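You operate a simulated robot arm through the tools that you are given. There is no shell and no other tool.

Carry out the task below with a simulated two-armed robot. There is one attempt and no reset: what you move stays moved.

TASK
Free the middle conveyor's pinched can and run it to the gate.
Fine: belt switch Off first and left Off; free both star knobs on the rails, set the width to 45, tighten both; then hold the yellow button.

The check looks at the end state, three seconds after you hand in, the way a careful person would. Anything else that was tipped, shoved, dropped, spilled or broken makes it a failure.

THE ROBOT
Two 7-joint arms with two-finger parallel grippers on one trunk that stands fixed in place. Base frame: the origin is at the foot of the trunk, x ahead of it, y to its left, z up. Readings come in mm, degrees, newtons and seconds.
The left shoulder is at [62, 195, 1304], the right one opposite. With the tool pointing down near the work surface each hand reaches from about 240 to 700 mm from the base axis, measured 20 degrees to its own side. Payload 1.57 kg a hand.
Tool frame (each hand has its own): the origin (TCP) lies between the finger pads and is the grasp point; the fingertips stand 30 mm ahead of it; z points along the fingers, y is the line along which they close. Largest opening 110 mm; finger width 24, thickness 12; the body of the gripper, 48 by 112 mm, starts 78 mm behind the TCP.
Orientation is told as [roll, pitch, yaw] about the base's x, y, z axes, in that order, counted from this pose: with the fingers straight down and closing along the base's y, the tool's x points along the base's -x, its y along +y and its z along -z.

THE INTERFACE
- The arms move only by the tool step_arm. It takes "left_steps", "right_steps" or both (then of equal length, played together; a hand with none holds still); each is a list of rows, each a list of 7 numbers: the shift along the base's x, y, z in mm, then the turn, a rotation vector about the base's x, y, z in degrees, then the gripper command, from -1 (fully open) to 1 (shut), values between in proportion. In form: [[dx, dy, dz, wx, wy, wz, hand], ...]. A call has 1 to 20 rows; each row shifts and turns the commanded pose from where the row before left it. Rows are played at 5 a second. More than 50 mm and 8.6 degrees between two rows, or a gripper value outside its range, and nothing of the call is played. Where a pose cannot be reached the arm comes as near as it can. A force on the tool above 50 N (or 10 N above the force at the start of the call, whichever is more), or a blocked arm, ends the call early, and 0.2 s more pass. Each finger travels about 72 mm/s and halts on what it meets, pressing with about 35 N; the grip force reading is that of the motor and also rises with nothing between the fingers. The clock runs only during rows and for 0.2 s after the last one: add rows that do not move to give the fingers time. It gives the time, the measured TCP pose, the force on the tool (base axes), the opening and the grip force at its end, in the units of the frame above (readings bear some noise), with the torque about the TCP (base axes, N m) and any sound that the robot's microphone picked up.
- Cameras (640 x 400 px; columns grow to the right, rows downward): "scene" is now at [87.4, -44.6, 1878.8]; the picture's right is [-0.64, -0.77, 0.00], its down [-0.65, 0.54, -0.53] and it looks along [0.40, -0.34, -0.85] (base axes); focal length 324 px, centre (320, 200). "left" rides on the left gripper at [70, -16, -141] in its tool frame; the picture's right is [0.23, 0.97, 0.00], its down [-0.86, 0.20, -0.48] and it looks along [-0.47, 0.11, 0.88] (tool axes); focal length 222 px, centre (320, 200). "right" rides on the right gripper at [70, 16, -141] in its tool frame; the picture's right is [-0.23, 0.97, 0.00], its down [-0.85, -0.20, -0.48] and it looks along [-0.47, -0.11, 0.88] (tool axes); focal length 222 px, centre (320, 200). There is no depth. A picture from a camera that has moved, and an enlarged one, comes with that camera's place and axes in the base frame and with its lens.
- grab_frame(camera): a new picture of that camera. No time passes.
- slide_trunk(by): slides the trunk up (or, below 0, down) by that many mm; the arms and the scene camera ride with it, the base frame stays. It gives what a move gives, with no picture.
- pan_tilt(pan, tilt): turns the head with the scene camera to pan (to the left, within 86 degrees either way) and tilt (down, from -29 to 69), counted from straight ahead of the robot. It gives what a move gives.
- inspect(camera, box): a new picture of the part [left, top, right, bottom] of that camera's present view, enlarged. No time passes.
- job_done(): hands the job in; it is judged then, once.

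Nothing tells you positions but the pictures and the camera data. Unless the task says otherwise, let go and move clear before handing in.

The tools are called after "Emit:" by a JSON object that holds its "name" and its "arguments". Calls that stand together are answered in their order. step_arm: Moves the arms, as the interface text tells. Its arguments: {"type":"object","properties":{"left_steps":{"type":"array","items":{"type":"array","items":{"type":"number"}}},"right_steps":{"type":"array","items":{"type":"array","items":{"type":"number"}}}},"required":[]} The other tools are called the same way: slide_trunk (by) moves the trunk up or down; pan_tilt (pan, tilt) turns the head that bears the scene camera; grab_frame (camera) takes a picture; inspect (camera, box) takes an enlarged picture of a part of a camera's view; job_done () hands the job in.

At the start:

```text
clock: 0.0
left_tool_pos: [449.1, -26.4, 1324.3]
left_tcp_rot: [0.0, 0.1, -0.1]
left_wrist_force: [0.3, -0.1, 0.5]
left_wrist_torque: [0.0, 0.02, 0.03]
left_opening: 109.9
left_grip_force: 0.0
right_tool_pos: [357.3, -392.7, 1383.9]
right_tcp_rot: [0.1, 0.2, 0.0]
right_wrist_force: [0.0, -0.2, -0.5]
right_wrist_torque: [0.01, 0.01, 0.02]
right_opening: 109.9
right_grip_force: 0.1
trunk travel left (down, up): [-900.0, 90.0]
head pan, tilt (commanded): [-39.7, 58.1]
```

scene: 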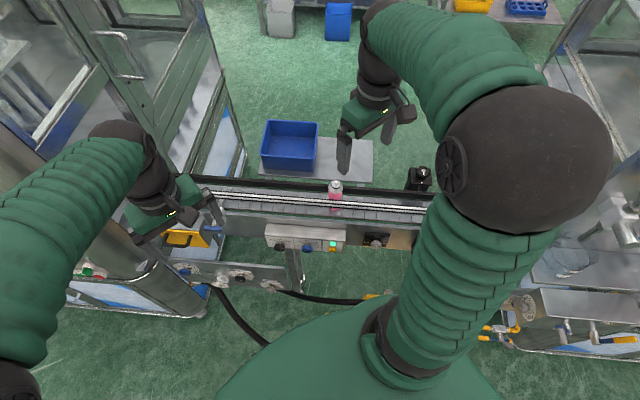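
right: 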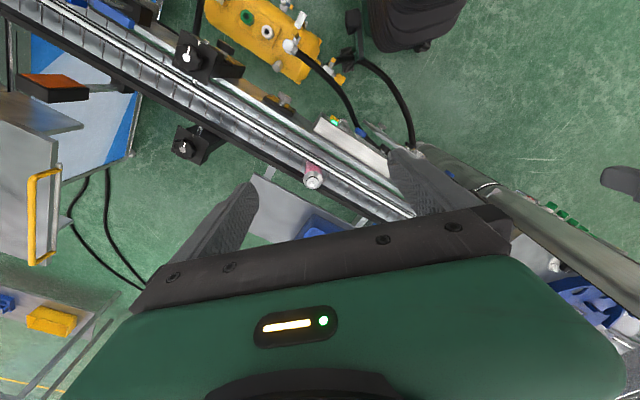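
left: 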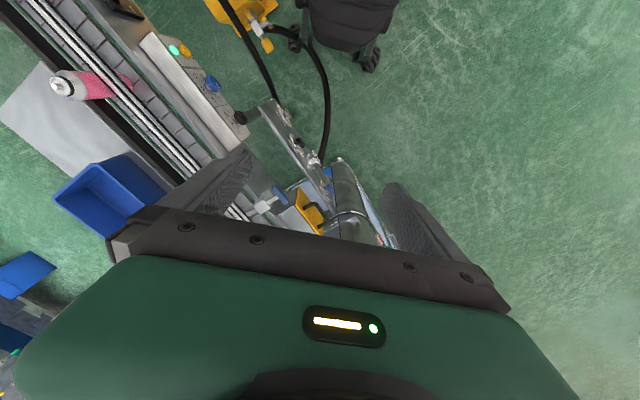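

I see a conveyor ahead-right with a pink can between two rails, and a control box with buttons and lamps on its near side. I'll take closer looks before moving anything.

Emit:
{"name": "inspect", "arguments": {"camera": "scene", "box": [180, 160, 340, 300]}}

Emit:
{"name": "inspect", "arguments": {"camera": "scene", "box": [300, 160, 460, 300]}}

Emit:
{"name": "inspect", "arguments": {"camera": "right", "box": [140, 20, 460, 220]}}

Emit:
{"name": "inspect", "arguments": {"camera": "left", "box": [0, 0, 320, 200]}}

```text
2.86 times, centred on (260, 230) of scene
camera zoom: at [87.4, -44.6, 1878.8], right [-0.64, -0.77, 0.0], down [-0.65, 0.54, -0.53], along [0.4, -0.34, -0.85], focal length 925 px, centre (491, 114)
```

zoom: 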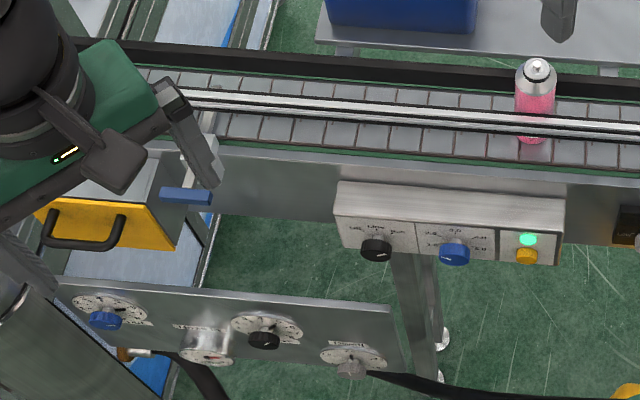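

```text
2.86 times, centred on (380, 230) of scene
camera zoom: at [87.4, -44.6, 1878.8], right [-0.64, -0.77, 0.0], down [-0.65, 0.54, -0.53], along [0.4, -0.34, -0.85], focal length 925 px, centre (149, 114)
```

zoom: 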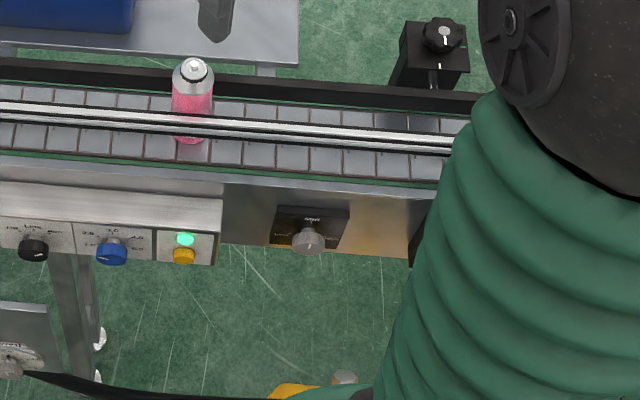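

```text
2.00 times, centred on (300, 120) of right
camera zoom: at [288.3, -375.2, 1524.6], right [0.23, 0.97, 0.0], down [0.86, -0.2, 0.48], along [0.47, -0.11, -0.88], focal length 444 px, centre (360, 360)
```

zoom: 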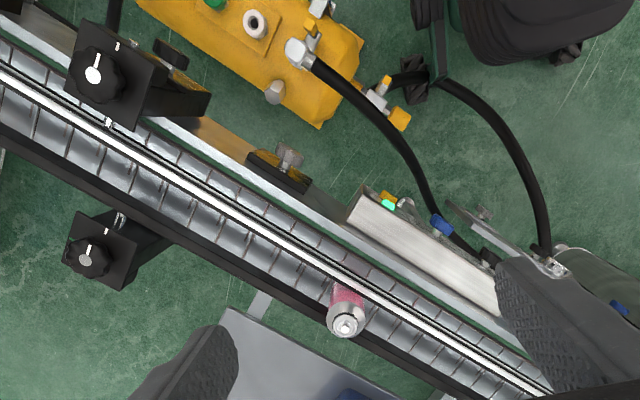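

```text
2.00 times, centred on (160, 100) of left
camera zoom: at [378.9, -43.3, 1465.6], right [-0.23, 0.97, 0.0], down [0.86, 0.2, 0.48], along [0.47, 0.11, -0.88], focal length 444 px, centre (640, 400)
```

zoom: 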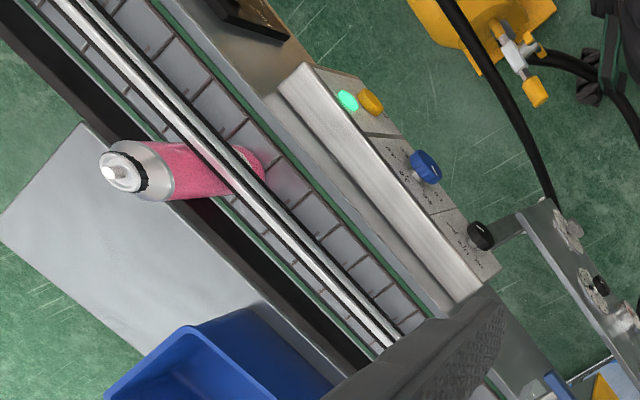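

The near conveyor has a control box with a black knob, a blue knob and a yellow button with a green lamp. Beside it is a grey knob on a black plate, and there are black star knobs on blocks either side. I'll turn the head to see the surroundings.

Emit:
{"name": "pan_tilt", "arguments": {"pan": -10, "tilt": 50}}

Emit:
{"name": "grab_frame", "arguments": {"camera": "scene"}}

Emit:
{"name": "pan_tilt", "arguments": {"pan": -70, "tilt": 50}}

Emit:
{"name": "grab_frame", "arguments": {"camera": "scene"}}

Emit:
{"name": "pan_tilt", "arguments": {"pan": 40, "tilt": 50}}

Emit:
{"name": "grab_frame", "arguments": {"camera": "scene"}}

```text
clock: 0.9
left_tool_pos: [448.1, -26.7, 1324.4]
left_tcp_rot: [0.0, 0.0, 0.0]
left_wrist_force: [0.7, -0.1, -0.9]
left_wrist_torque: [-0.02, -0.02, 0.0]
left_opening: 109.8
left_grip_force: 0.1
right_tool_pos: [356.3, -392.1, 1384.2]
right_tcp_rot: [0.0, -0.1, 0.0]
right_wrist_force: [0.6, -0.6, -0.7]
right_wrist_torque: [-0.04, -0.01, -0.03]
right_opening: 109.8
right_grip_force: 0.1
trunk travel left (down, up): [-900.0, 90.0]
head pan, tilt (commanded): [-10.0, 50.0]
```

```text
taken
camera scene: at [110.3, -13.9, 1889.1], right [-0.17, -0.98, 0.0], down [-0.76, 0.13, -0.64], along [0.63, -0.11, -0.77], focal length 324 px, centre (320, 200)
```

scene: 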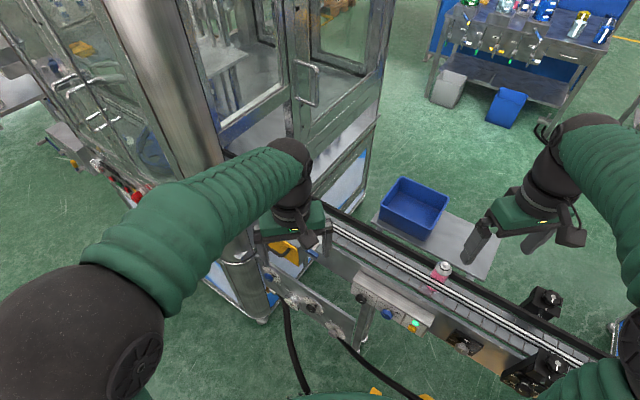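

```text
clock: 2.2
left_tool_pos: [448.8, -26.3, 1324.4]
left_tcp_rot: [0.0, 0.0, -0.2]
left_wrist_force: [-0.7, 0.6, -0.1]
left_wrist_torque: [0.0, -0.01, 0.01]
left_opening: 109.9
left_grip_force: 0.1
right_tool_pos: [356.7, -392.4, 1383.2]
right_tcp_rot: [0.0, 0.1, 0.0]
right_wrist_force: [-1.0, -0.4, 0.6]
right_wrist_torque: [-0.01, 0.02, -0.01]
right_opening: 110.2
right_grip_force: 0.0
trunk travel left (down, up): [-900.0, 90.0]
head pan, tilt (commanded): [-70.0, 50.0]
```

```text
taken
camera scene: at [61.1, -73.0, 1889.1], right [-0.94, -0.34, 0.0], down [-0.26, 0.72, -0.64], along [0.22, -0.6, -0.77], focal length 324 px, centre (320, 200)
```

scene: 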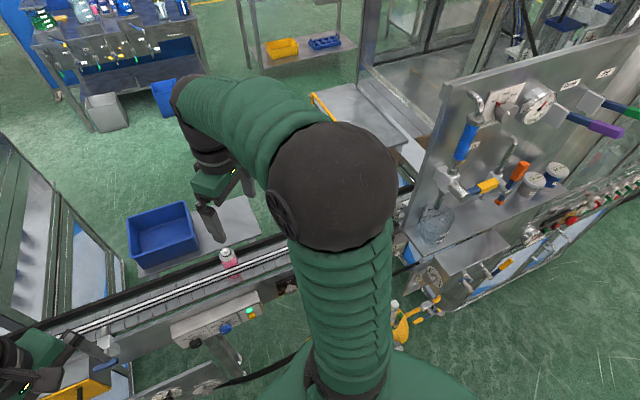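

```text
clock: 4.1
left_tool_pos: [448.7, -26.4, 1326.0]
left_tcp_rot: [0.0, -0.1, -0.2]
left_wrist_force: [0.2, -0.5, 0.3]
left_wrist_torque: [-0.04, -0.01, 0.01]
left_opening: 109.9
left_grip_force: 0.1
right_tool_pos: [357.0, -390.6, 1384.6]
right_tcp_rot: [0.0, 0.0, 0.0]
right_wrist_force: [0.0, -0.3, 0.4]
right_wrist_torque: [0.03, 0.0, 0.01]
right_opening: 110.0
right_grip_force: 0.1
trunk travel left (down, up): [-900.0, 90.0]
head pan, tilt (commanded): [40.0, 50.0]
```

```text
taken
camera scene: at [93.6, 49.0, 1889.2], right [0.64, -0.77, 0.0], down [-0.59, -0.49, -0.64], along [0.49, 0.41, -0.77], focal length 324 px, centre (320, 200)
```

scene: 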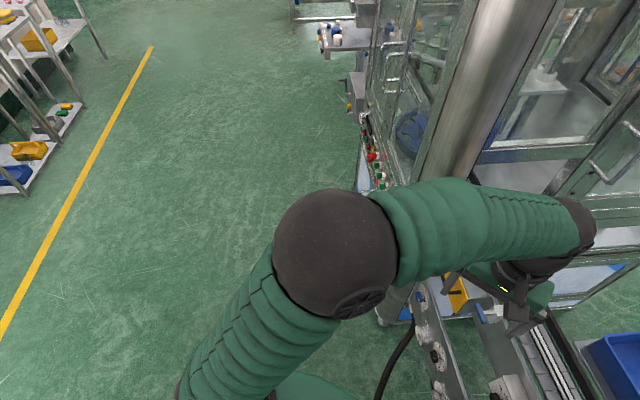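

The middle conveyor runs diagonally to my right. The star-knob blocks sit near its right-hand end, partly hidden by the right arm. I'll zoom in from angles that show them.

Emit:
{"name": "pan_tilt", "arguments": {"pan": -20, "tilt": 62}}

Emit:
{"name": "grab_frame", "arguments": {"camera": "scene"}}

Emit:
{"name": "inspect", "arguments": {"camera": "right", "box": [160, 20, 260, 170]}}

Emit:
{"name": "inspect", "arguments": {"camera": "right", "box": [0, 0, 160, 100]}}

Emit:
{"name": "inspect", "arguments": {"camera": "right", "box": [250, 60, 410, 160]}}

```text
clock: 5.4
left_tool_pos: [449.5, -25.8, 1325.9]
left_tcp_rot: [0.0, 0.0, -0.1]
left_wrist_force: [0.9, 0.0, -0.5]
left_wrist_torque: [-0.01, 0.0, -0.04]
left_opening: 110.2
left_grip_force: 0.1
right_tool_pos: [356.7, -392.0, 1383.7]
right_tcp_rot: [0.0, 0.0, 0.1]
right_wrist_force: [-0.1, 0.0, -0.2]
right_wrist_torque: [0.01, 0.01, -0.02]
right_opening: 110.1
right_grip_force: 0.1
trunk travel left (down, up): [-900.0, 90.0]
head pan, tilt (commanded): [-20.0, 62.0]
```

```text
taken
camera scene: at [95.0, -22.6, 1874.3], right [-0.34, -0.94, 0.0], down [-0.83, 0.3, -0.47], along [0.44, -0.16, -0.88], focal length 324 px, centre (320, 200)
```

scene: 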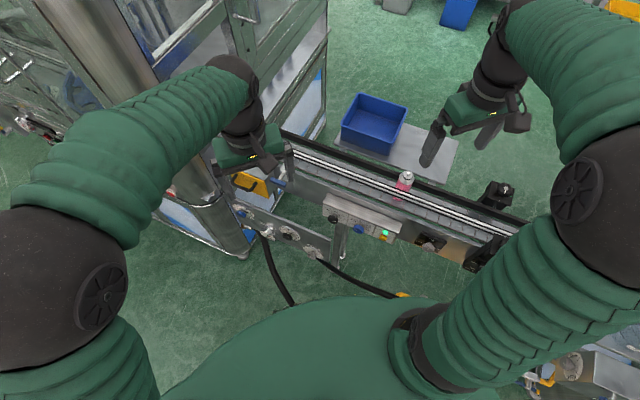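

```text
2.67 times, centred on (210, 95) of right
camera zoom: at [287.3, -374.7, 1525.0], right [0.23, 0.97, 0.0], down [0.86, -0.2, 0.48], along [0.47, -0.11, -0.88], focal length 592 px, centre (613, 480)
```

zoom: 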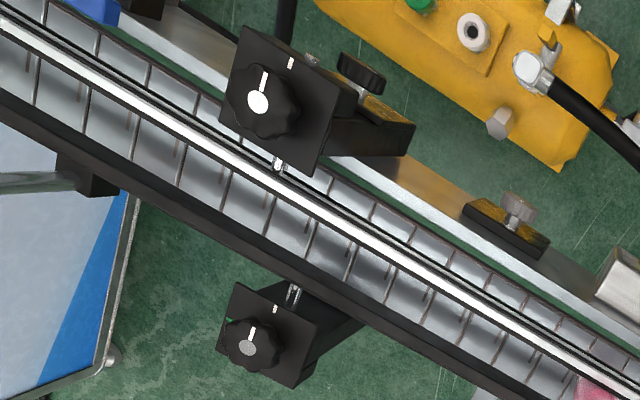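

```text
4.00 times, centred on (80, 50) of right
camera zoom: at [287.3, -374.7, 1525.0], right [0.23, 0.97, 0.0], down [0.86, -0.2, 0.48], along [0.47, -0.11, -0.88], focal length 888 px, centre (1280, 800)
```

zoom: 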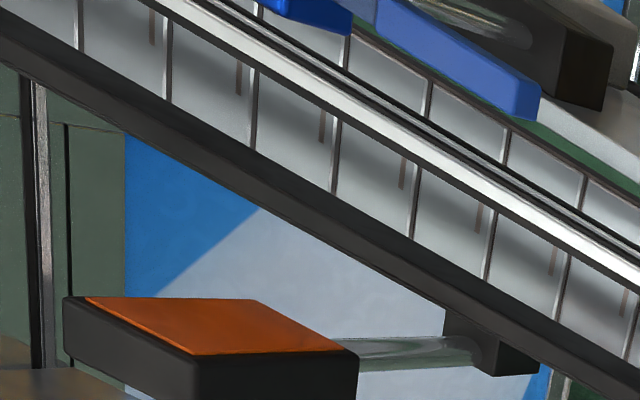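

```text
4.00 times, centred on (330, 110) of right
camera zoom: at [287.3, -374.7, 1525.0], right [0.23, 0.97, 0.0], down [0.86, -0.2, 0.48], along [0.47, -0.11, -0.88], focal length 888 px, centre (280, 560)
```

zoom: 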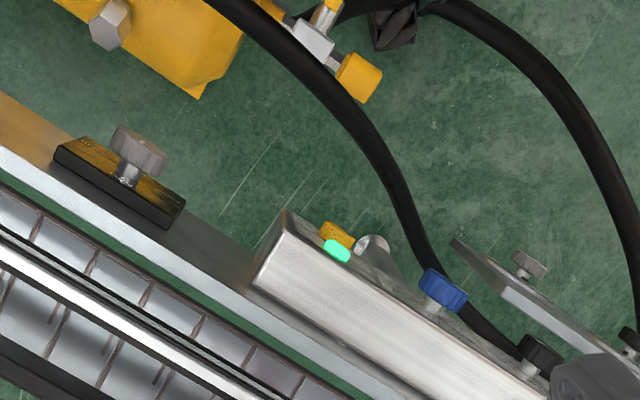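

I estimate the belt runs along the 45° direction (0.71, 0.71). The black belt switch is near (518,-228,841), the yellow button near (395,-363,838), the grey knob near (310,-485,840), and the star knobs near (206,-583,1075) and (358,-720,1015). I'll bring both wrist cameras round for front views, keeping well clear of everything.

Emit:
{"name": "step_arm", "arguments": {"left_steps": [[-20, -6, -38, 0, 0, -7.5, -1], [-20, -6, -38, 0, 0, -7.5, -1], [-20, -6, -38, 0, 0, -7.5, -1], [-20, -6, -38, 0, 0, -7.5, -1], [-20, -6, -38, 0, 0, -7.5, -1], [-20, -6, -38, 0, 0, -7.5, -1], [0, 0, 0, -5.3, -5.3, 0, -1], [0, 0, 0, -5.3, -5.3, 0, -1], [0, 0, 0, -5.3, -5.3, 0, -1], [0, 0, 0, -5.3, -5.3, 0, -1]], "right_steps": [[-20, 0, -8, 0, 0, -7.5, -1], [-20, 0, -8, 0, 0, -7.5, -1], [-20, 0, -8, 0, 0, -7.5, -1], [-20, 0, -8, 0, 0, -7.5, -1], [-20, 0, -8, 0, 0, -7.5, -1], [-20, 0, -8, 0, 0, -7.5, -1], [0, 0, 0, -5.3, -5.3, 0, -1], [0, 0, 0, -5.3, -5.3, 0, -1], [0, 0, 0, -5.3, -5.3, 0, -1], [0, 0, 0, 0, 0, 0, -1]]}}

Emit:
{"name": "grab_frame", "arguments": {"camera": "left"}}

Emit:
{"name": "grab_frame", "arguments": {"camera": "right"}}

Emit:
{"name": "grab_frame", "arguments": {"camera": "scene"}}

```text
clock: 7.8
left_tool_pos: [360.9, -60.2, 1127.6]
left_tcp_rot: [-0.2, -34.4, -41.0]
left_wrist_force: [-1.1, 0.2, 0.2]
left_wrist_torque: [-0.01, -0.04, 0.0]
left_opening: 110.2
left_grip_force: 0.1
right_tool_pos: [258.3, -417.7, 1322.3]
right_tcp_rot: [0.1, -22.3, -45.1]
right_wrist_force: [-0.1, -0.6, 0.0]
right_wrist_torque: [0.03, 0.0, 0.0]
right_opening: 110.1
right_grip_force: 0.0
right hand out of reach, approached as far as the arm can: row 8, 9
trunk travel left (down, up): [-900.0, 90.0]
head pan, tilt (commanded): [-20.0, 62.0]
stopped in row 10 (left hand): the arm was blocked; the commanded pose is now the measured one
```

```text
taken
camera left: at [246.1, 18.7, 1205.6], right [0.5, 0.86, -0.13], down [0.46, -0.13, 0.88], along [0.73, -0.5, -0.46], focal length 222 px, centre (320, 200)
```

left: 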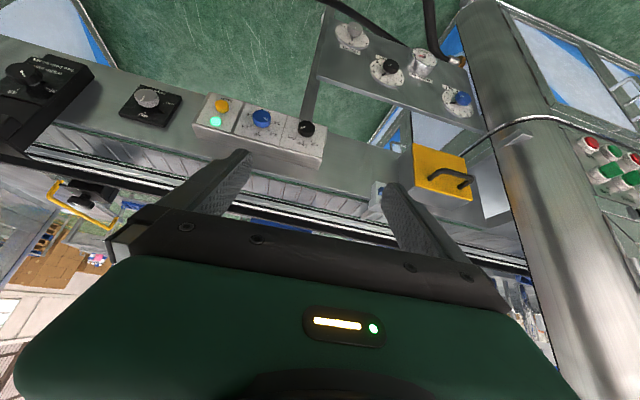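

```text
taken
camera right: at [186.1, -322.5, 1424.2], right [0.84, 0.54, 0.09], down [0.29, -0.57, 0.77], along [0.46, -0.62, -0.64], focal length 222 px, centre (320, 200)
```

right: 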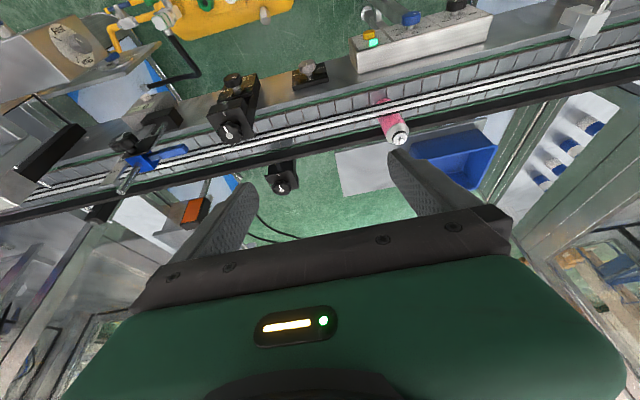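

```text
taken
camera scene: at [92.5, -24.7, 1876.5], right [-0.34, -0.94, 0.0], down [-0.83, 0.3, -0.47], along [0.44, -0.16, -0.88], focal length 324 px, centre (320, 200)
```

scene: 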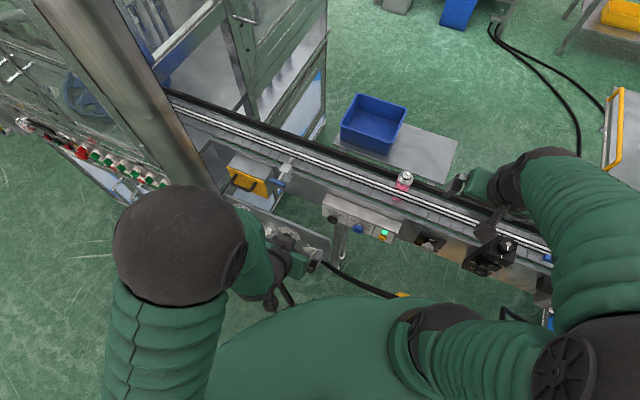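

The left wrist camera now sees the control faces, upside down. I'll zoom in on each of them.

Emit:
{"name": "inspect", "arguments": {"camera": "left", "box": [190, 80, 330, 170]}}

Emit:
{"name": "inspect", "arguments": {"camera": "left", "box": [110, 75, 200, 135]}}

Emit:
{"name": "inspect", "arguments": {"camera": "left", "box": [0, 40, 120, 115]}}

Emit:
{"name": "inspect", "arguments": {"camera": "right", "box": [190, 50, 350, 200]}}

Emit:
{"name": "inspect", "arguments": {"camera": "right", "box": [80, 90, 240, 240]}}

Emit:
{"name": "inspect", "arguments": {"camera": "right", "box": [350, 80, 450, 160]}}

```text
4.44 times, centred on (260, 125) of left
camera zoom: at [246.1, 18.7, 1205.6], right [0.5, 0.86, -0.13], down [0.46, -0.13, 0.88], along [0.73, -0.5, -0.46], focal length 987 px, centre (587, 533)
```

zoom: 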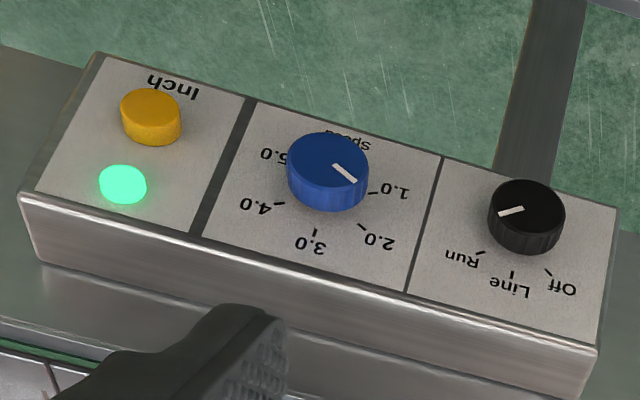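

```text
6.67 times, centred on (155, 105) of left
camera zoom: at [246.1, 18.7, 1205.6], right [0.5, 0.86, -0.13], down [0.46, -0.13, 0.88], along [0.73, -0.5, -0.46], focal length 1481 px, centre (1420, 833)
```

zoom: 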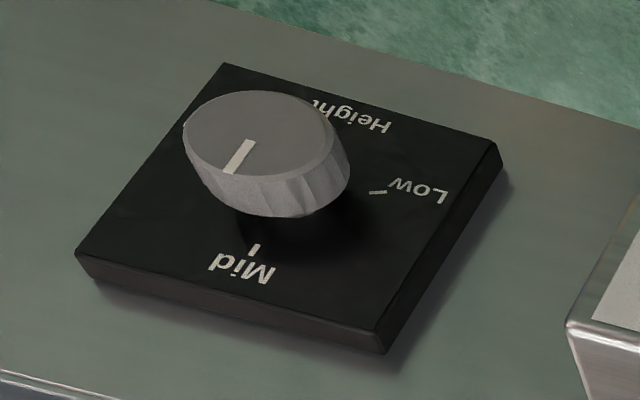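

```text
5.33 times, centred on (60, 78) of left
camera zoom: at [246.1, 18.7, 1205.6], right [0.5, 0.86, -0.13], down [0.46, -0.13, 0.88], along [0.73, -0.5, -0.46], focal length 1185 px, centre (1707, 853)
```

zoom: 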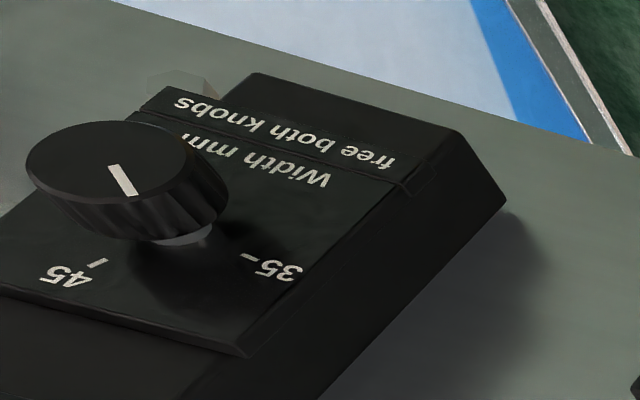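

```text
2.67 times, centred on (270, 125) of right
camera zoom: at [186.1, -322.5, 1424.2], right [0.84, 0.54, 0.09], down [0.29, -0.57, 0.77], along [0.46, -0.62, -0.64], focal length 592 px, centre (453, 400)
```

zoom: 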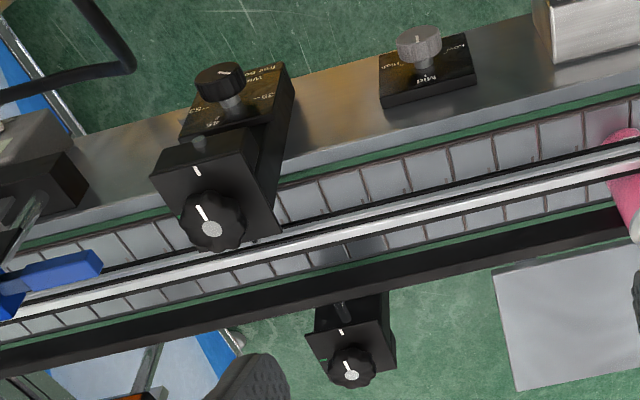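

```text
2.67 times, centred on (160, 165) of right
camera zoom: at [186.1, -322.5, 1424.2], right [0.84, 0.54, 0.09], down [0.29, -0.57, 0.77], along [0.46, -0.62, -0.64], focal length 592 px, centre (747, 293)
```

zoom: 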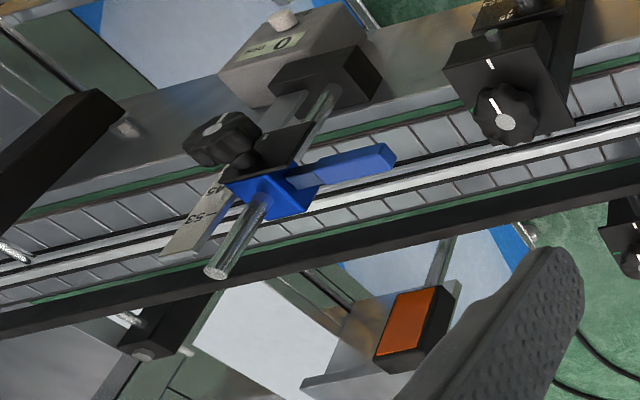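

```text
5.00 times, centred on (400, 120) of right
camera zoom: at [186.1, -322.5, 1424.2], right [0.84, 0.54, 0.09], down [0.29, -0.57, 0.77], along [0.46, -0.62, -0.64], focal length 1111 px, centre (-80, 600)
```

zoom: 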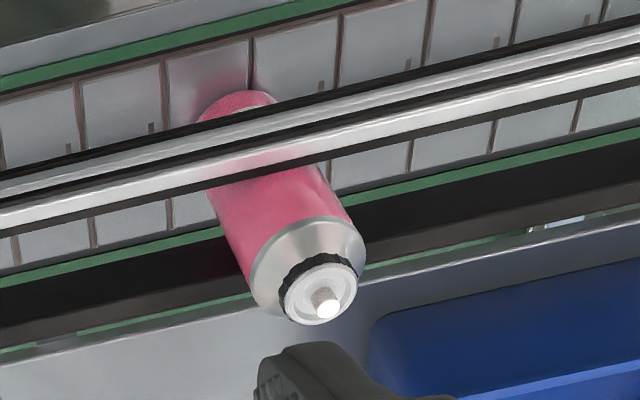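

I can now read the controls. The belt switch has Off/Line/Run and points at Run. The block carries a "Width mm" dial marked 35/45/…, the other plate is a Height knob at Mid (leave it), and the yellow button is marked "Inch". Next I'll zoom in on the blocks and the gate end.

Emit:
{"name": "pan_tilt", "arguments": {"pan": -45, "tilt": 60}}

Emit:
{"name": "grab_frame", "arguments": {"camera": "scene"}}

Emit:
{"name": "inspect", "arguments": {"camera": "right", "box": [200, 65, 270, 145]}}

Emit:
{"name": "inspect", "arguments": {"camera": "right", "box": [255, 145, 315, 205]}}

Emit:
{"name": "inspect", "arguments": {"camera": "right", "box": [105, 100, 195, 190]}}

```text
clock: 8.7
left_tool_pos: [360.9, -59.3, 1128.4]
left_tcp_rot: [-0.3, -34.5, -40.9]
left_wrist_force: [0.9, -0.1, -0.2]
left_wrist_torque: [0.0, -0.04, -0.01]
left_opening: 110.0
left_grip_force: 0.1
right_tool_pos: [257.4, -418.9, 1319.0]
right_tcp_rot: [0.0, -22.3, -45.0]
right_wrist_force: [0.5, -0.8, -1.0]
right_wrist_torque: [-0.02, 0.0, -0.03]
right_opening: 110.2
right_grip_force: 0.1
trunk travel left (down, up): [-900.0, 90.0]
head pan, tilt (commanded): [-45.0, 60.0]
```

```text
taken
camera scene: at [80.2, -48.4, 1877.8], right [-0.71, -0.71, 0.0], down [-0.61, 0.61, -0.5], along [0.35, -0.35, -0.87], focal length 324 px, centre (320, 200)
```

scene: 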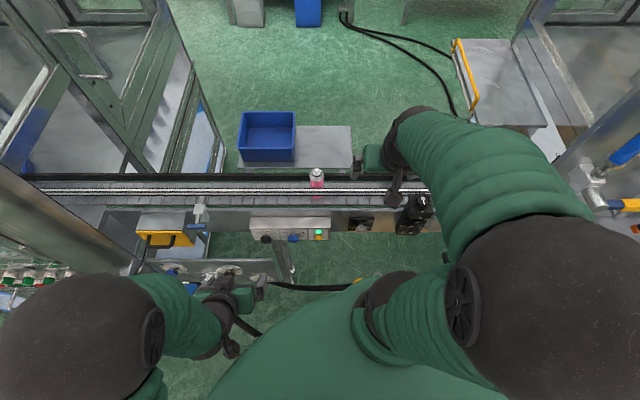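

```text
5.00 times, centred on (235, 105) of right
camera zoom: at [186.9, -322.0, 1423.3], right [0.84, 0.54, 0.09], down [0.29, -0.57, 0.77], along [0.46, -0.62, -0.64], focal length 1111 px, centre (745, 675)
```

zoom: 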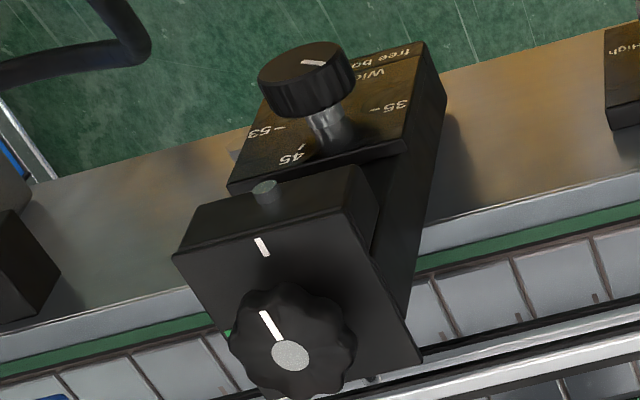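

```text
6.67 times, centred on (285, 175) of right
camera zoom: at [186.9, -322.0, 1423.3], right [0.84, 0.54, 0.09], down [0.29, -0.57, 0.77], along [0.46, -0.62, -0.64], focal length 1481 px, centre (553, 367)
```

zoom: 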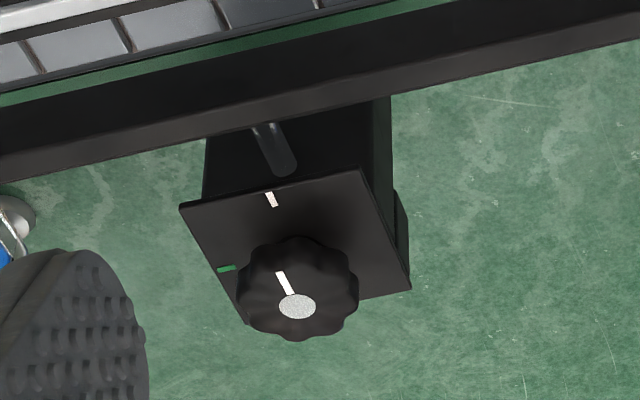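

```text
4.44 times, centred on (150, 145) of right
camera zoom: at [186.9, -322.0, 1423.3], right [0.84, 0.54, 0.09], down [0.29, -0.57, 0.77], along [0.46, -0.62, -0.64], focal length 987 px, centre (1076, 444)
```

zoom: 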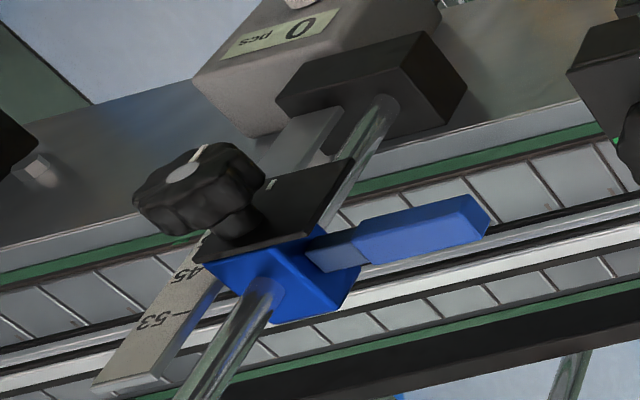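

The star knobs have a white mark, where they point now (tight), and a green mark a quarter turn away (free). Their plates look horizontal. I'll zoom in with the aligned scene camera to measure positions.

Emit:
{"name": "inspect", "arguments": {"camera": "scene", "box": [340, 140, 440, 240]}}

Emit:
{"name": "inspect", "arguments": {"camera": "scene", "box": [245, 160, 345, 250]}}

Emit:
{"name": "inspect", "arguments": {"camera": "left", "box": [0, 50, 130, 250]}}

```text
4.00 times, centred on (390, 190) of scene
camera zoom: at [80.2, -48.4, 1877.8], right [-0.71, -0.71, 0.0], down [-0.61, 0.61, -0.5], along [0.35, -0.35, -0.87], focal length 1295 px, centre (40, 240)
```

zoom: 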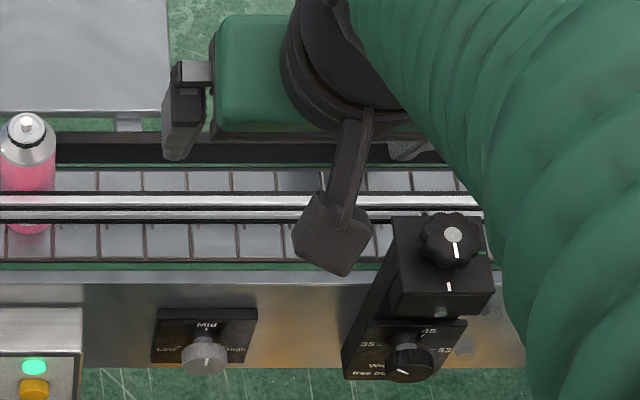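

```text
4.44 times, centred on (295, 205) of scene
camera zoom: at [80.2, -48.4, 1877.8], right [-0.71, -0.71, 0.0], down [-0.61, 0.61, -0.5], along [0.35, -0.35, -0.87], focal length 1439 px, centre (431, 178)
```

zoom: 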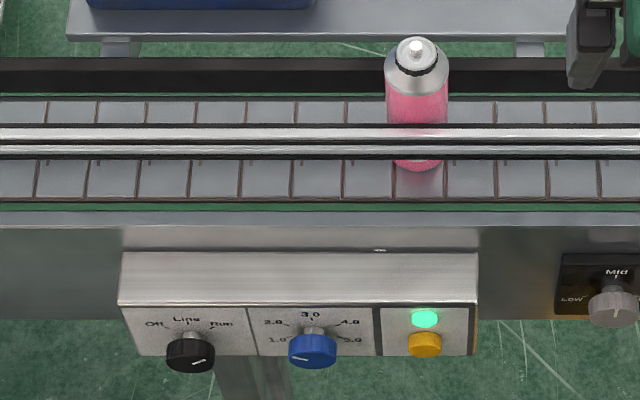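

```text
2.00 times, centred on (65, 150) of left
camera zoom: at [246.9, 19.0, 1204.8], right [0.5, 0.86, -0.13], down [0.46, -0.13, 0.88], along [0.73, -0.5, -0.46], focal length 444 px, centre (830, 300)
```

zoom: 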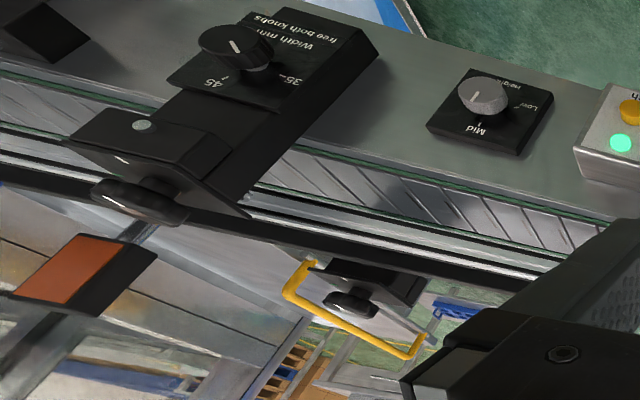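

The control faces stand vertically and face me, with their knob axes horizontal along +d, the direction (0.71,-0.71). The star knobs turn about vertical axes. I'll retreat the left arm and bring the right hand down in front of the control box, tool turning toward horizontal.

Emit:
{"name": "step_arm", "arguments": {"left_steps": [[2, 27, 8, 0, 0, 0, -1], [2, 27, 8, 0, 0, 0, -1], [2, 27, 8, 0, 0, 0, -1], [2, 27, 8, 0, 0, 0, -1], [2, 27, 8, 0, 0, 0, -1], [2, 27, 8, 0, 0, 0, -1], [2, 27, 8, 0, 0, 0, -1], [2, 27, 8, 0, 0, 0, -1], [2, 27, 8, 0, 0, 0, -1]], "right_steps": [[7, 27, -35, 0, 0, 0, -1], [7, 27, -35, 0, 0, 0, -1], [7, 27, -35, 0, 0, 0, -1], [7, 27, -35, 0, 0, 0, -1], [7, 27, -35, 0, 0, 0, -1], [7, 27, -35, 0, 0, 0, -1], [7, 27, -35, 0, 0, 0, -1], [7, 27, -35, 0, 0, 0, -1], [7, 27, -35, 0, 0, 0, -1]]}}

Emit:
{"name": "step_arm", "arguments": {"right_steps": [[0, 0, 0, -6, -6, 0, -1], [0, 0, 0, -6, -6, 0, -1], [0, 0, 0, -6, -6, 0, -1], [0, 0, 0, -6, -6, 0, -1], [0, 0, 0, -6, -6, 0, -1], [0, 0, 0, -6, -6, 0, -1], [0, 0, 0, -6, -6, 0, -1], [0, 0, 0, -6, -6, 0, -1]]}}

Emit:
{"name": "grab_frame", "arguments": {"camera": "right"}}

Emit:
{"name": "grab_frame", "arguments": {"camera": "scene"}}

```text
clock: 10.7
left_tool_pos: [407.4, 177.7, 1180.6]
left_tcp_rot: [-0.3, -33.1, -41.3]
left_wrist_force: [-0.2, -0.4, -0.7]
left_wrist_torque: [-0.03, -0.01, -0.01]
left_opening: 109.8
left_grip_force: 0.0
left hand out of reach, approached as far as the arm can: row 2, 3, 4, 5
right_tool_pos: [394.3, -216.7, 1033.7]
right_tcp_rot: [-0.1, -22.4, -45.1]
right_wrist_force: [0.2, 0.1, -0.4]
right_wrist_torque: [-0.02, 0.0, 0.03]
right_opening: 110.1
right_grip_force: 0.0
right hand out of reach, approached as far as the arm can: row 1, 2, 3, 4, 5
trunk travel left (down, up): [-900.0, 90.0]
head pan, tilt (commanded): [-45.0, 60.0]
```

```text
clock: 12.5
left_tool_pos: [405.0, 178.7, 1181.3]
left_tcp_rot: [-0.3, -33.2, -41.3]
left_wrist_force: [-0.1, 0.0, 0.0]
left_wrist_torque: [0.01, -0.03, -0.01]
left_opening: 109.9
left_grip_force: 0.1
right_tool_pos: [492.0, -224.4, 1010.3]
right_tcp_rot: [-158.8, -89.7, 113.7]
right_wrist_force: [0.8, -0.5, 0.0]
right_wrist_torque: [0.0, -0.02, -0.02]
right_opening: 110.0
right_grip_force: 0.1
right hand out of reach, approached as far as the arm can: row 5, 6, 7, 8
trunk travel left (down, up): [-900.0, 90.0]
head pan, tilt (commanded): [-45.0, 60.0]
```

```text
taken
camera right: at [405.8, -112.2, 939.2], right [0.69, 0.69, 0.22], down [-0.48, 0.2, 0.85], along [0.54, -0.7, 0.47], focal length 222 px, centre (320, 200)
```

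right: 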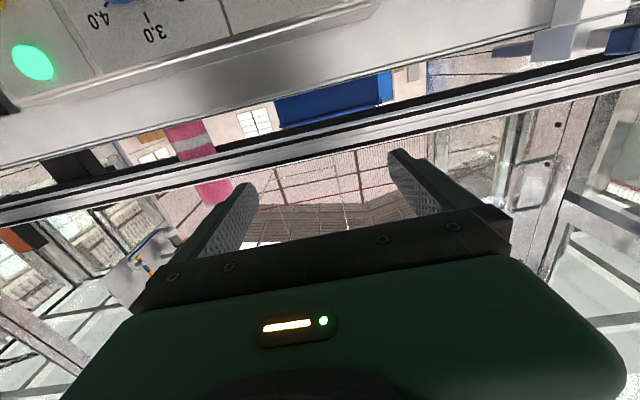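

```text
taken
camera scene: at [82.5, -42.9, 1876.7], right [-0.71, -0.71, 0.0], down [-0.61, 0.61, -0.5], along [0.35, -0.35, -0.87], focal length 324 px, centre (320, 200)
```

scene: 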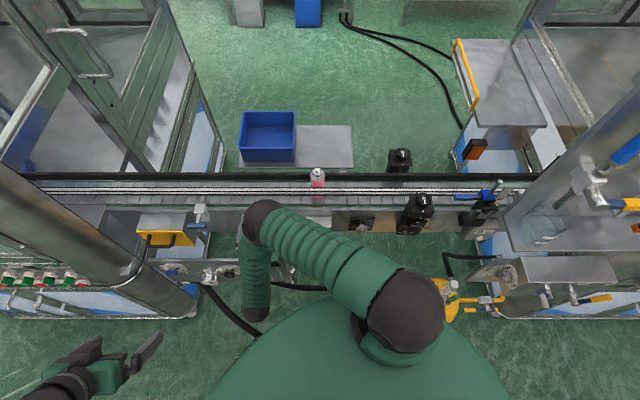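

The tool is now horizontal and facing the panel, at about (492,-224,1010), but a bit too far forward. I'll back it away from the panel while lowering to switch height.

Emit:
{"name": "step_arm", "arguments": {"right_steps": [[-12, 12, -25, 0, 0, 0, -1], [-12, 12, -25, 0, 0, 0, -1], [-12, 12, -25, 0, 0, 0, -1], [-12, 12, -25, 0, 0, 0, -1], [0, 0, -25, 0, 0, 0, -1], [0, 0, -25, 0, 0, 0, -1], [0, 0, -25, 0, 0, 0, -1]]}}

Emit:
{"name": "grab_frame", "arguments": {"camera": "right"}}

Emit:
{"name": "grab_frame", "arguments": {"camera": "scene"}}

```text
clock: 13.6
left_tool_pos: [405.6, 179.4, 1181.6]
left_tcp_rot: [-0.3, -33.4, -41.2]
left_wrist_force: [-0.3, 0.1, 0.9]
left_wrist_torque: [-0.02, 0.0, -0.04]
left_opening: 110.2
left_grip_force: 0.1
right_tool_pos: [533.7, -163.8, 982.7]
right_tcp_rot: [118.8, -78.7, -166.0]
right_wrist_force: [0.7, 1.0, 0.2]
right_wrist_torque: [0.03, 0.03, -0.01]
right_opening: 109.9
right_grip_force: 0.2
trunk travel left (down, up): [-900.0, 90.0]
head pan, tilt (commanded): [-45.0, 60.0]
stopped in row 5 (right hand): the arm was blocked; the commanded pose is now the measured one
```

```text
taken
camera right: at [464.6, -44.5, 903.4], right [0.65, 0.65, 0.39], down [-0.63, 0.18, 0.76], along [0.42, -0.74, 0.52], focal length 222 px, centre (320, 200)
```

right: 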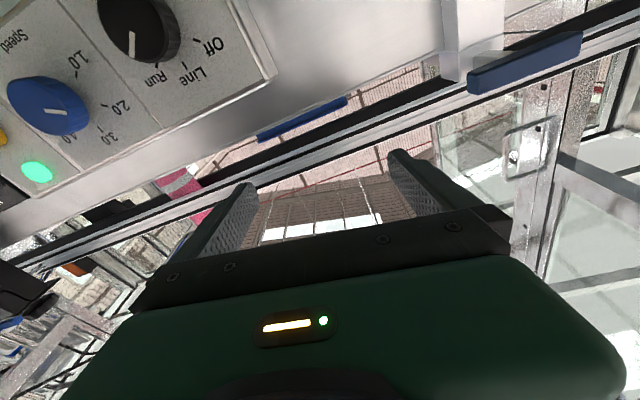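

```text
taken
camera scene: at [83.6, -41.1, 1876.7], right [-0.71, -0.71, 0.0], down [-0.61, 0.61, -0.5], along [0.35, -0.36, -0.87], focal length 324 px, centre (320, 200)
```

scene: 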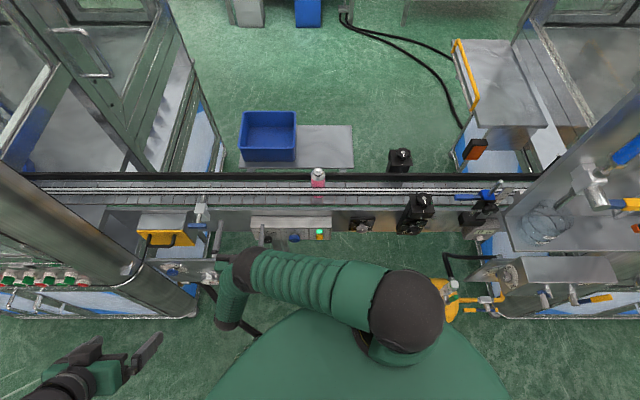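

The arm got blocked in a cramped pose. I'll look closely at the arm posture before choosing another approach.

Emit:
{"name": "inspect", "arguments": {"camera": "scene", "box": [180, 210, 400, 350]}}

Emit:
{"name": "grab_frame", "arguments": {"camera": "left"}}

Emit:
{"name": "inspect", "arguments": {"camera": "right", "box": [0, 0, 280, 200]}}

```text
2.86 times, centred on (290, 280) of scene
camera zoom: at [83.6, -41.1, 1876.7], right [-0.71, -0.71, 0.0], down [-0.61, 0.61, -0.5], along [0.35, -0.36, -0.87], focal length 925 px, centre (406, -29)
```

zoom: 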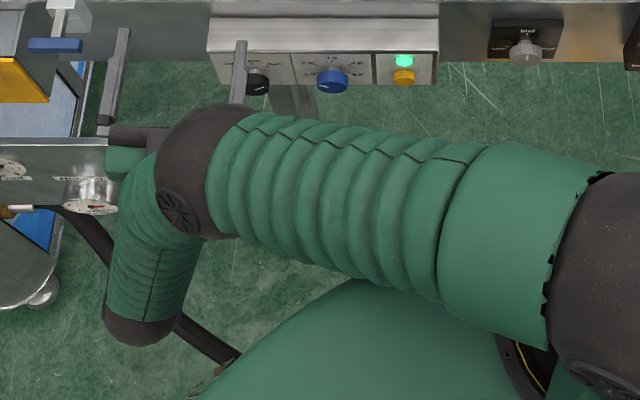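

```text
taken
camera left: at [291.8, 257.0, 1260.9], right [0.5, 0.85, -0.13], down [0.47, -0.15, 0.87], along [0.72, -0.5, -0.48], focal length 222 px, centre (320, 200)
```

left: 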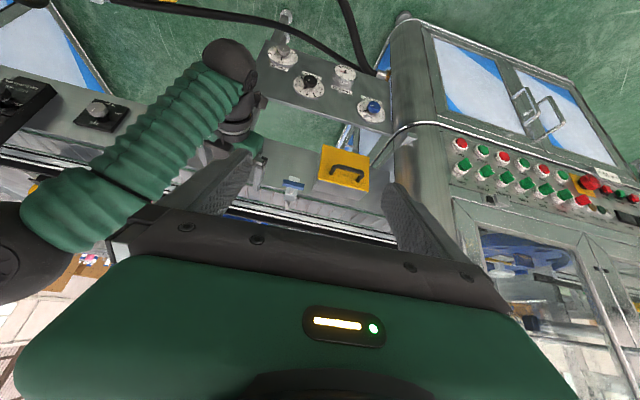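

```text
2.00 times, centred on (140, 100) of right
camera zoom: at [464.6, -44.5, 903.4], right [0.65, 0.65, 0.39], down [-0.63, 0.18, 0.76], along [0.42, -0.74, 0.52], focal length 444 px, centre (680, 400)
```

zoom: 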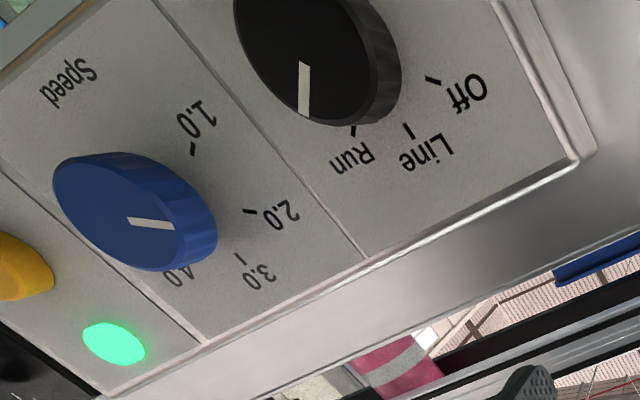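

The right arm's wrist is over-bent for this panel because its elbow sits forward. The left shoulder faces the belt switch squarely, so I'll use the left arm for the switch and button. The right arm goes back to a tool-down pose ready for the star knobs.

Emit:
{"name": "step_arm", "arguments": {"right_steps": [[-10, -10, 25, 6, 6, 0, -1], [-15, -15, 25, 6, 6, 0, -1], [-20, -20, 25, 6, 6, 0, -1], [-20, -20, 25, 6, 6, 0, -1], [-20, -20, 25, 6, 6, 0, -1], [-20, -20, 25, 6, 6, 0, -1], [-20, -20, 25, 6, 6, 0, -1], [-20, -20, 25, 6, 6, 0, -1], [-20, -20, 25, 6, 6, 0, -1], [-20, -20, 25, 6, 6, 0, -1], [-20, -20, 25, 6, 6, 0, -1]]}}

Emit:
{"name": "grab_frame", "arguments": {"camera": "scene"}}

Emit:
{"name": "grab_frame", "arguments": {"camera": "right"}}

```text
clock: 16.0
left_tool_pos: [404.7, 175.5, 1182.9]
left_tcp_rot: [-0.1, -33.3, -41.4]
left_wrist_force: [0.0, -0.5, 0.4]
left_wrist_torque: [-0.01, -0.02, 0.0]
left_opening: 109.9
left_grip_force: 0.0
right_tool_pos: [327.1, -371.7, 1257.2]
right_tcp_rot: [-2.1, -2.3, -54.9]
right_wrist_force: [-0.4, -0.5, 0.2]
right_wrist_torque: [0.02, -0.01, 0.03]
right_opening: 110.0
right_grip_force: 0.0
trunk travel left (down, up): [-900.0, 90.0]
head pan, tilt (commanded): [-45.0, 60.0]
```

```text
taken
camera scene: at [80.7, -47.9, 1876.6], right [-0.71, -0.71, 0.0], down [-0.61, 0.61, -0.5], along [0.35, -0.35, -0.87], focal length 324 px, centre (320, 200)
```

scene: 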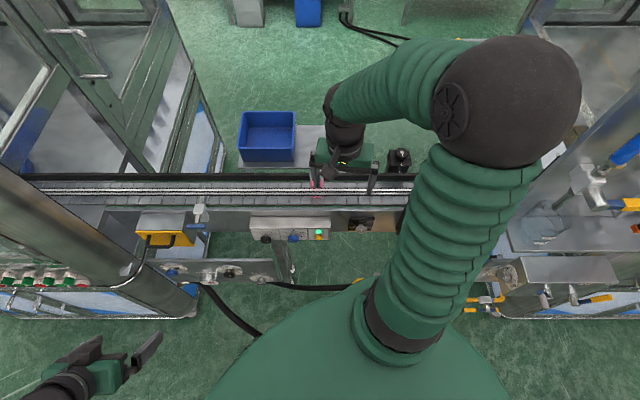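

```text
taken
camera right: at [301.7, -297.2, 1393.7], right [0.93, 0.37, -0.03], down [0.33, -0.79, 0.52], along [0.17, -0.49, -0.85], focal length 222 px, centre (320, 200)
```

right: 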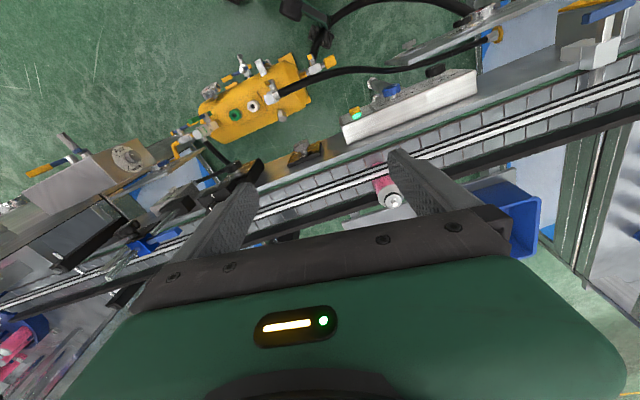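

The right arm is in a good tool-down pose again. I'll check the left arm's posture before moving it.

Emit:
{"name": "pan_tilt", "arguments": {"pan": 10, "tilt": 60}}

Emit:
{"name": "grab_frame", "arguments": {"camera": "scene"}}

```text
clock: 17.3
left_tool_pos: [403.9, 176.2, 1181.2]
left_tcp_rot: [-0.1, -33.3, -41.4]
left_wrist_force: [0.8, 0.5, 0.1]
left_wrist_torque: [0.02, -0.02, 0.0]
left_opening: 110.1
left_grip_force: 0.2
right_tool_pos: [326.8, -369.1, 1256.5]
right_tcp_rot: [-2.2, -2.6, -54.8]
right_wrist_force: [0.6, 0.9, 0.0]
right_wrist_torque: [0.0, 0.02, 0.03]
right_opening: 110.1
right_grip_force: 0.2
trunk travel left (down, up): [-900.0, 90.0]
head pan, tilt (commanded): [10.0, 60.0]
```

```text
taken
camera scene: at [99.8, 12.8, 1876.6], right [0.17, -0.98, 0.0], down [-0.85, -0.15, -0.5], along [0.49, 0.09, -0.87], focal length 324 px, centre (320, 200)
```

scene: 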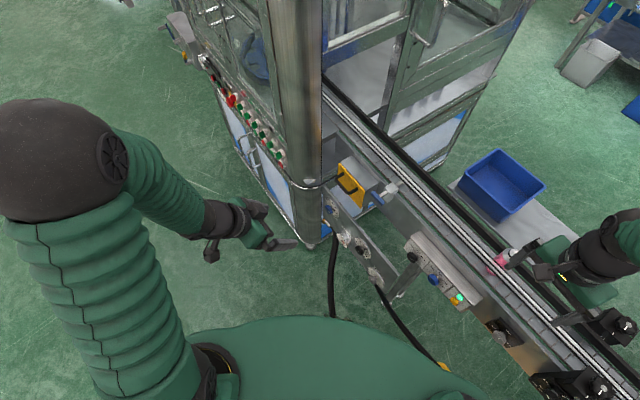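

The left elbow is up and behind, which suits a horizontal tool. I'll bring the left hand down in front of the switch, tilting it to horizontal as it goes.

Emit:
{"name": "step_arm", "arguments": {"left_steps": [[2, -30, -30, 0, 0, -3.6, -1], [2, -30, -30, -5.8, -5.8, 0, -1], [2, -30, -30, -5.8, -5.8, 0, -1], [2, -30, -30, -5.8, -5.8, 0, -1], [2, -30, -30, -5.8, -5.8, 0, -1], [2, -30, -30, -5.8, -5.8, 0, -1], [2, -30, -30, -5.8, -5.8, 0, -1], [0, 0, 0, -5.7, -5.7, 0, -1]]}}

Emit:
{"name": "grab_frame", "arguments": {"camera": "left"}}

Emit:
{"name": "grab_frame", "arguments": {"camera": "scene"}}

```text
clock: 19.1
left_tool_pos: [418.6, -33.4, 971.2]
left_tcp_rot: [-179.2, -89.4, 134.1]
left_wrist_force: [-0.6, 0.0, 0.5]
left_wrist_torque: [-0.02, 0.02, -0.01]
left_opening: 109.9
left_grip_force: 0.0
right_tool_pos: [326.9, -370.6, 1256.3]
right_tcp_rot: [-2.2, -2.4, -54.8]
right_wrist_force: [-0.8, -0.3, 0.7]
right_wrist_torque: [0.01, -0.04, 0.02]
right_opening: 110.0
right_grip_force: 0.1
trunk travel left (down, up): [-900.0, 90.0]
head pan, tilt (commanded): [10.0, 60.0]
```

```text
taken
camera left: at [306.8, 53.7, 900.2], right [0.69, 0.69, -0.23], down [-0.2, 0.49, 0.85], along [0.69, -0.54, 0.48], focal length 222 px, centre (320, 200)
```

left: 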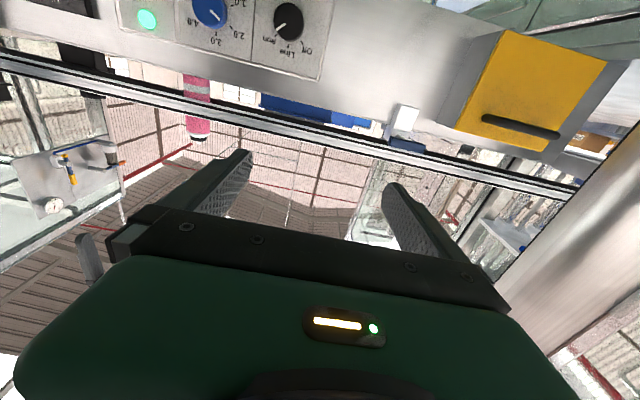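

```text
taken
camera scene: at [100.0, 11.3, 1876.7], right [0.17, -0.98, 0.0], down [-0.85, -0.15, -0.5], along [0.49, 0.09, -0.87], focal length 324 px, centre (320, 200)
```

scene: 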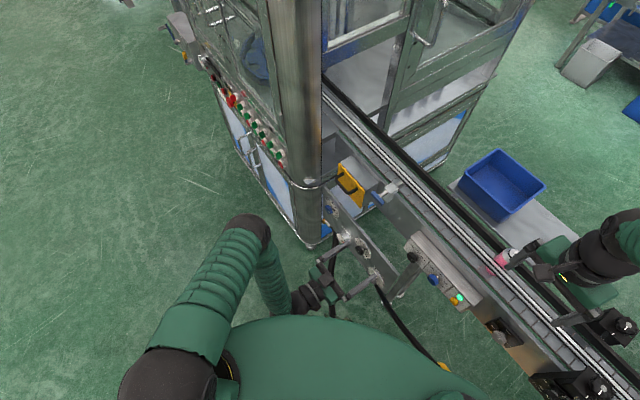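

The left hand is horizontal and square to the panel with no reach trouble. The switch knob works out at about s≈203, z≈846. I'll move in front of it, about 70 mm short.

Emit:
{"name": "step_arm", "arguments": {"left_steps": [[6, -25, -25, 0, 0, 0, -1], [6, -25, -25, 0, 0, 0, -1], [6, -25, -25, 0, 0, 0, -1], [6, -25, -25, 0, 0, 0, -1], [5, -26, -25, 0, 0, 0, -1], [0, 0, 0, 0, 0, 0, -1]]}}

Emit:
{"name": "grab_frame", "arguments": {"camera": "left"}}

Emit:
{"name": "pan_tilt", "arguments": {"pan": -25, "tilt": 62}}

Emit:
{"name": "inspect", "arguments": {"camera": "scene", "box": [240, 160, 440, 300]}}

```text
clock: 20.0
left_tool_pos: [538.6, -121.2, 985.3]
left_tcp_rot: [143.6, -77.9, 172.1]
left_wrist_force: [-0.5, 0.0, 0.5]
left_wrist_torque: [0.03, 0.02, 0.03]
left_opening: 109.9
left_grip_force: 0.0
right_tool_pos: [327.3, -372.7, 1255.5]
right_tcp_rot: [-2.2, -2.3, -54.8]
right_wrist_force: [-0.6, -0.4, 0.4]
right_wrist_torque: [0.03, 0.0, 0.0]
right_opening: 110.1
right_grip_force: 0.1
trunk travel left (down, up): [-900.0, 90.0]
head pan, tilt (commanded): [10.0, 60.0]
stopped in row 4 (left hand): the arm was blocked; the commanded pose is now the measured one
```

```text
taken
camera left: at [441.5, -36.2, 891.2], right [0.71, 0.69, -0.1], down [-0.38, 0.5, 0.78], along [0.59, -0.52, 0.62], focal length 222 px, centre (320, 200)
```

left: 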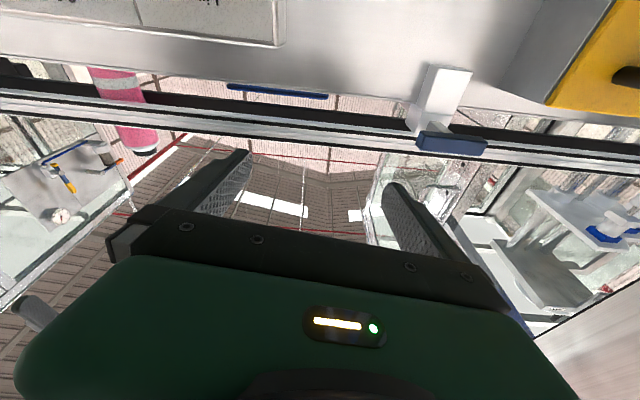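

```text
clock: 21.0
left_tool_pos: [537.0, -119.4, 986.6]
left_tcp_rot: [143.9, -77.8, 171.9]
left_wrist_force: [-0.5, 0.3, 0.1]
left_wrist_torque: [-0.06, 0.01, -0.01]
left_opening: 110.0
left_grip_force: 0.1
right_tool_pos: [326.4, -370.8, 1256.5]
right_tcp_rot: [-2.2, -2.4, -54.8]
right_wrist_force: [-0.3, -0.2, -0.1]
right_wrist_torque: [0.02, -0.02, -0.04]
right_opening: 109.9
right_grip_force: 0.0
trunk travel left (down, up): [-900.0, 90.0]
head pan, tilt (commanded): [-25.0, 62.0]
```

```text
2.86 times, centred on (340, 230) of scene
camera zoom: at [92.9, -28.4, 1874.3], right [-0.42, -0.91, 0.0], down [-0.8, 0.37, -0.47], along [0.42, -0.2, -0.88], focal length 925 px, centre (263, 114)
```

zoom: 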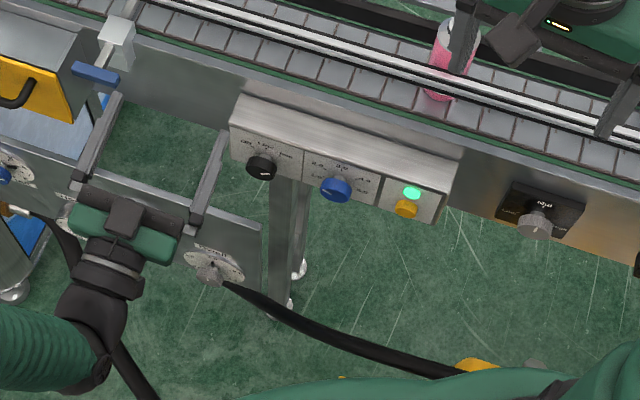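

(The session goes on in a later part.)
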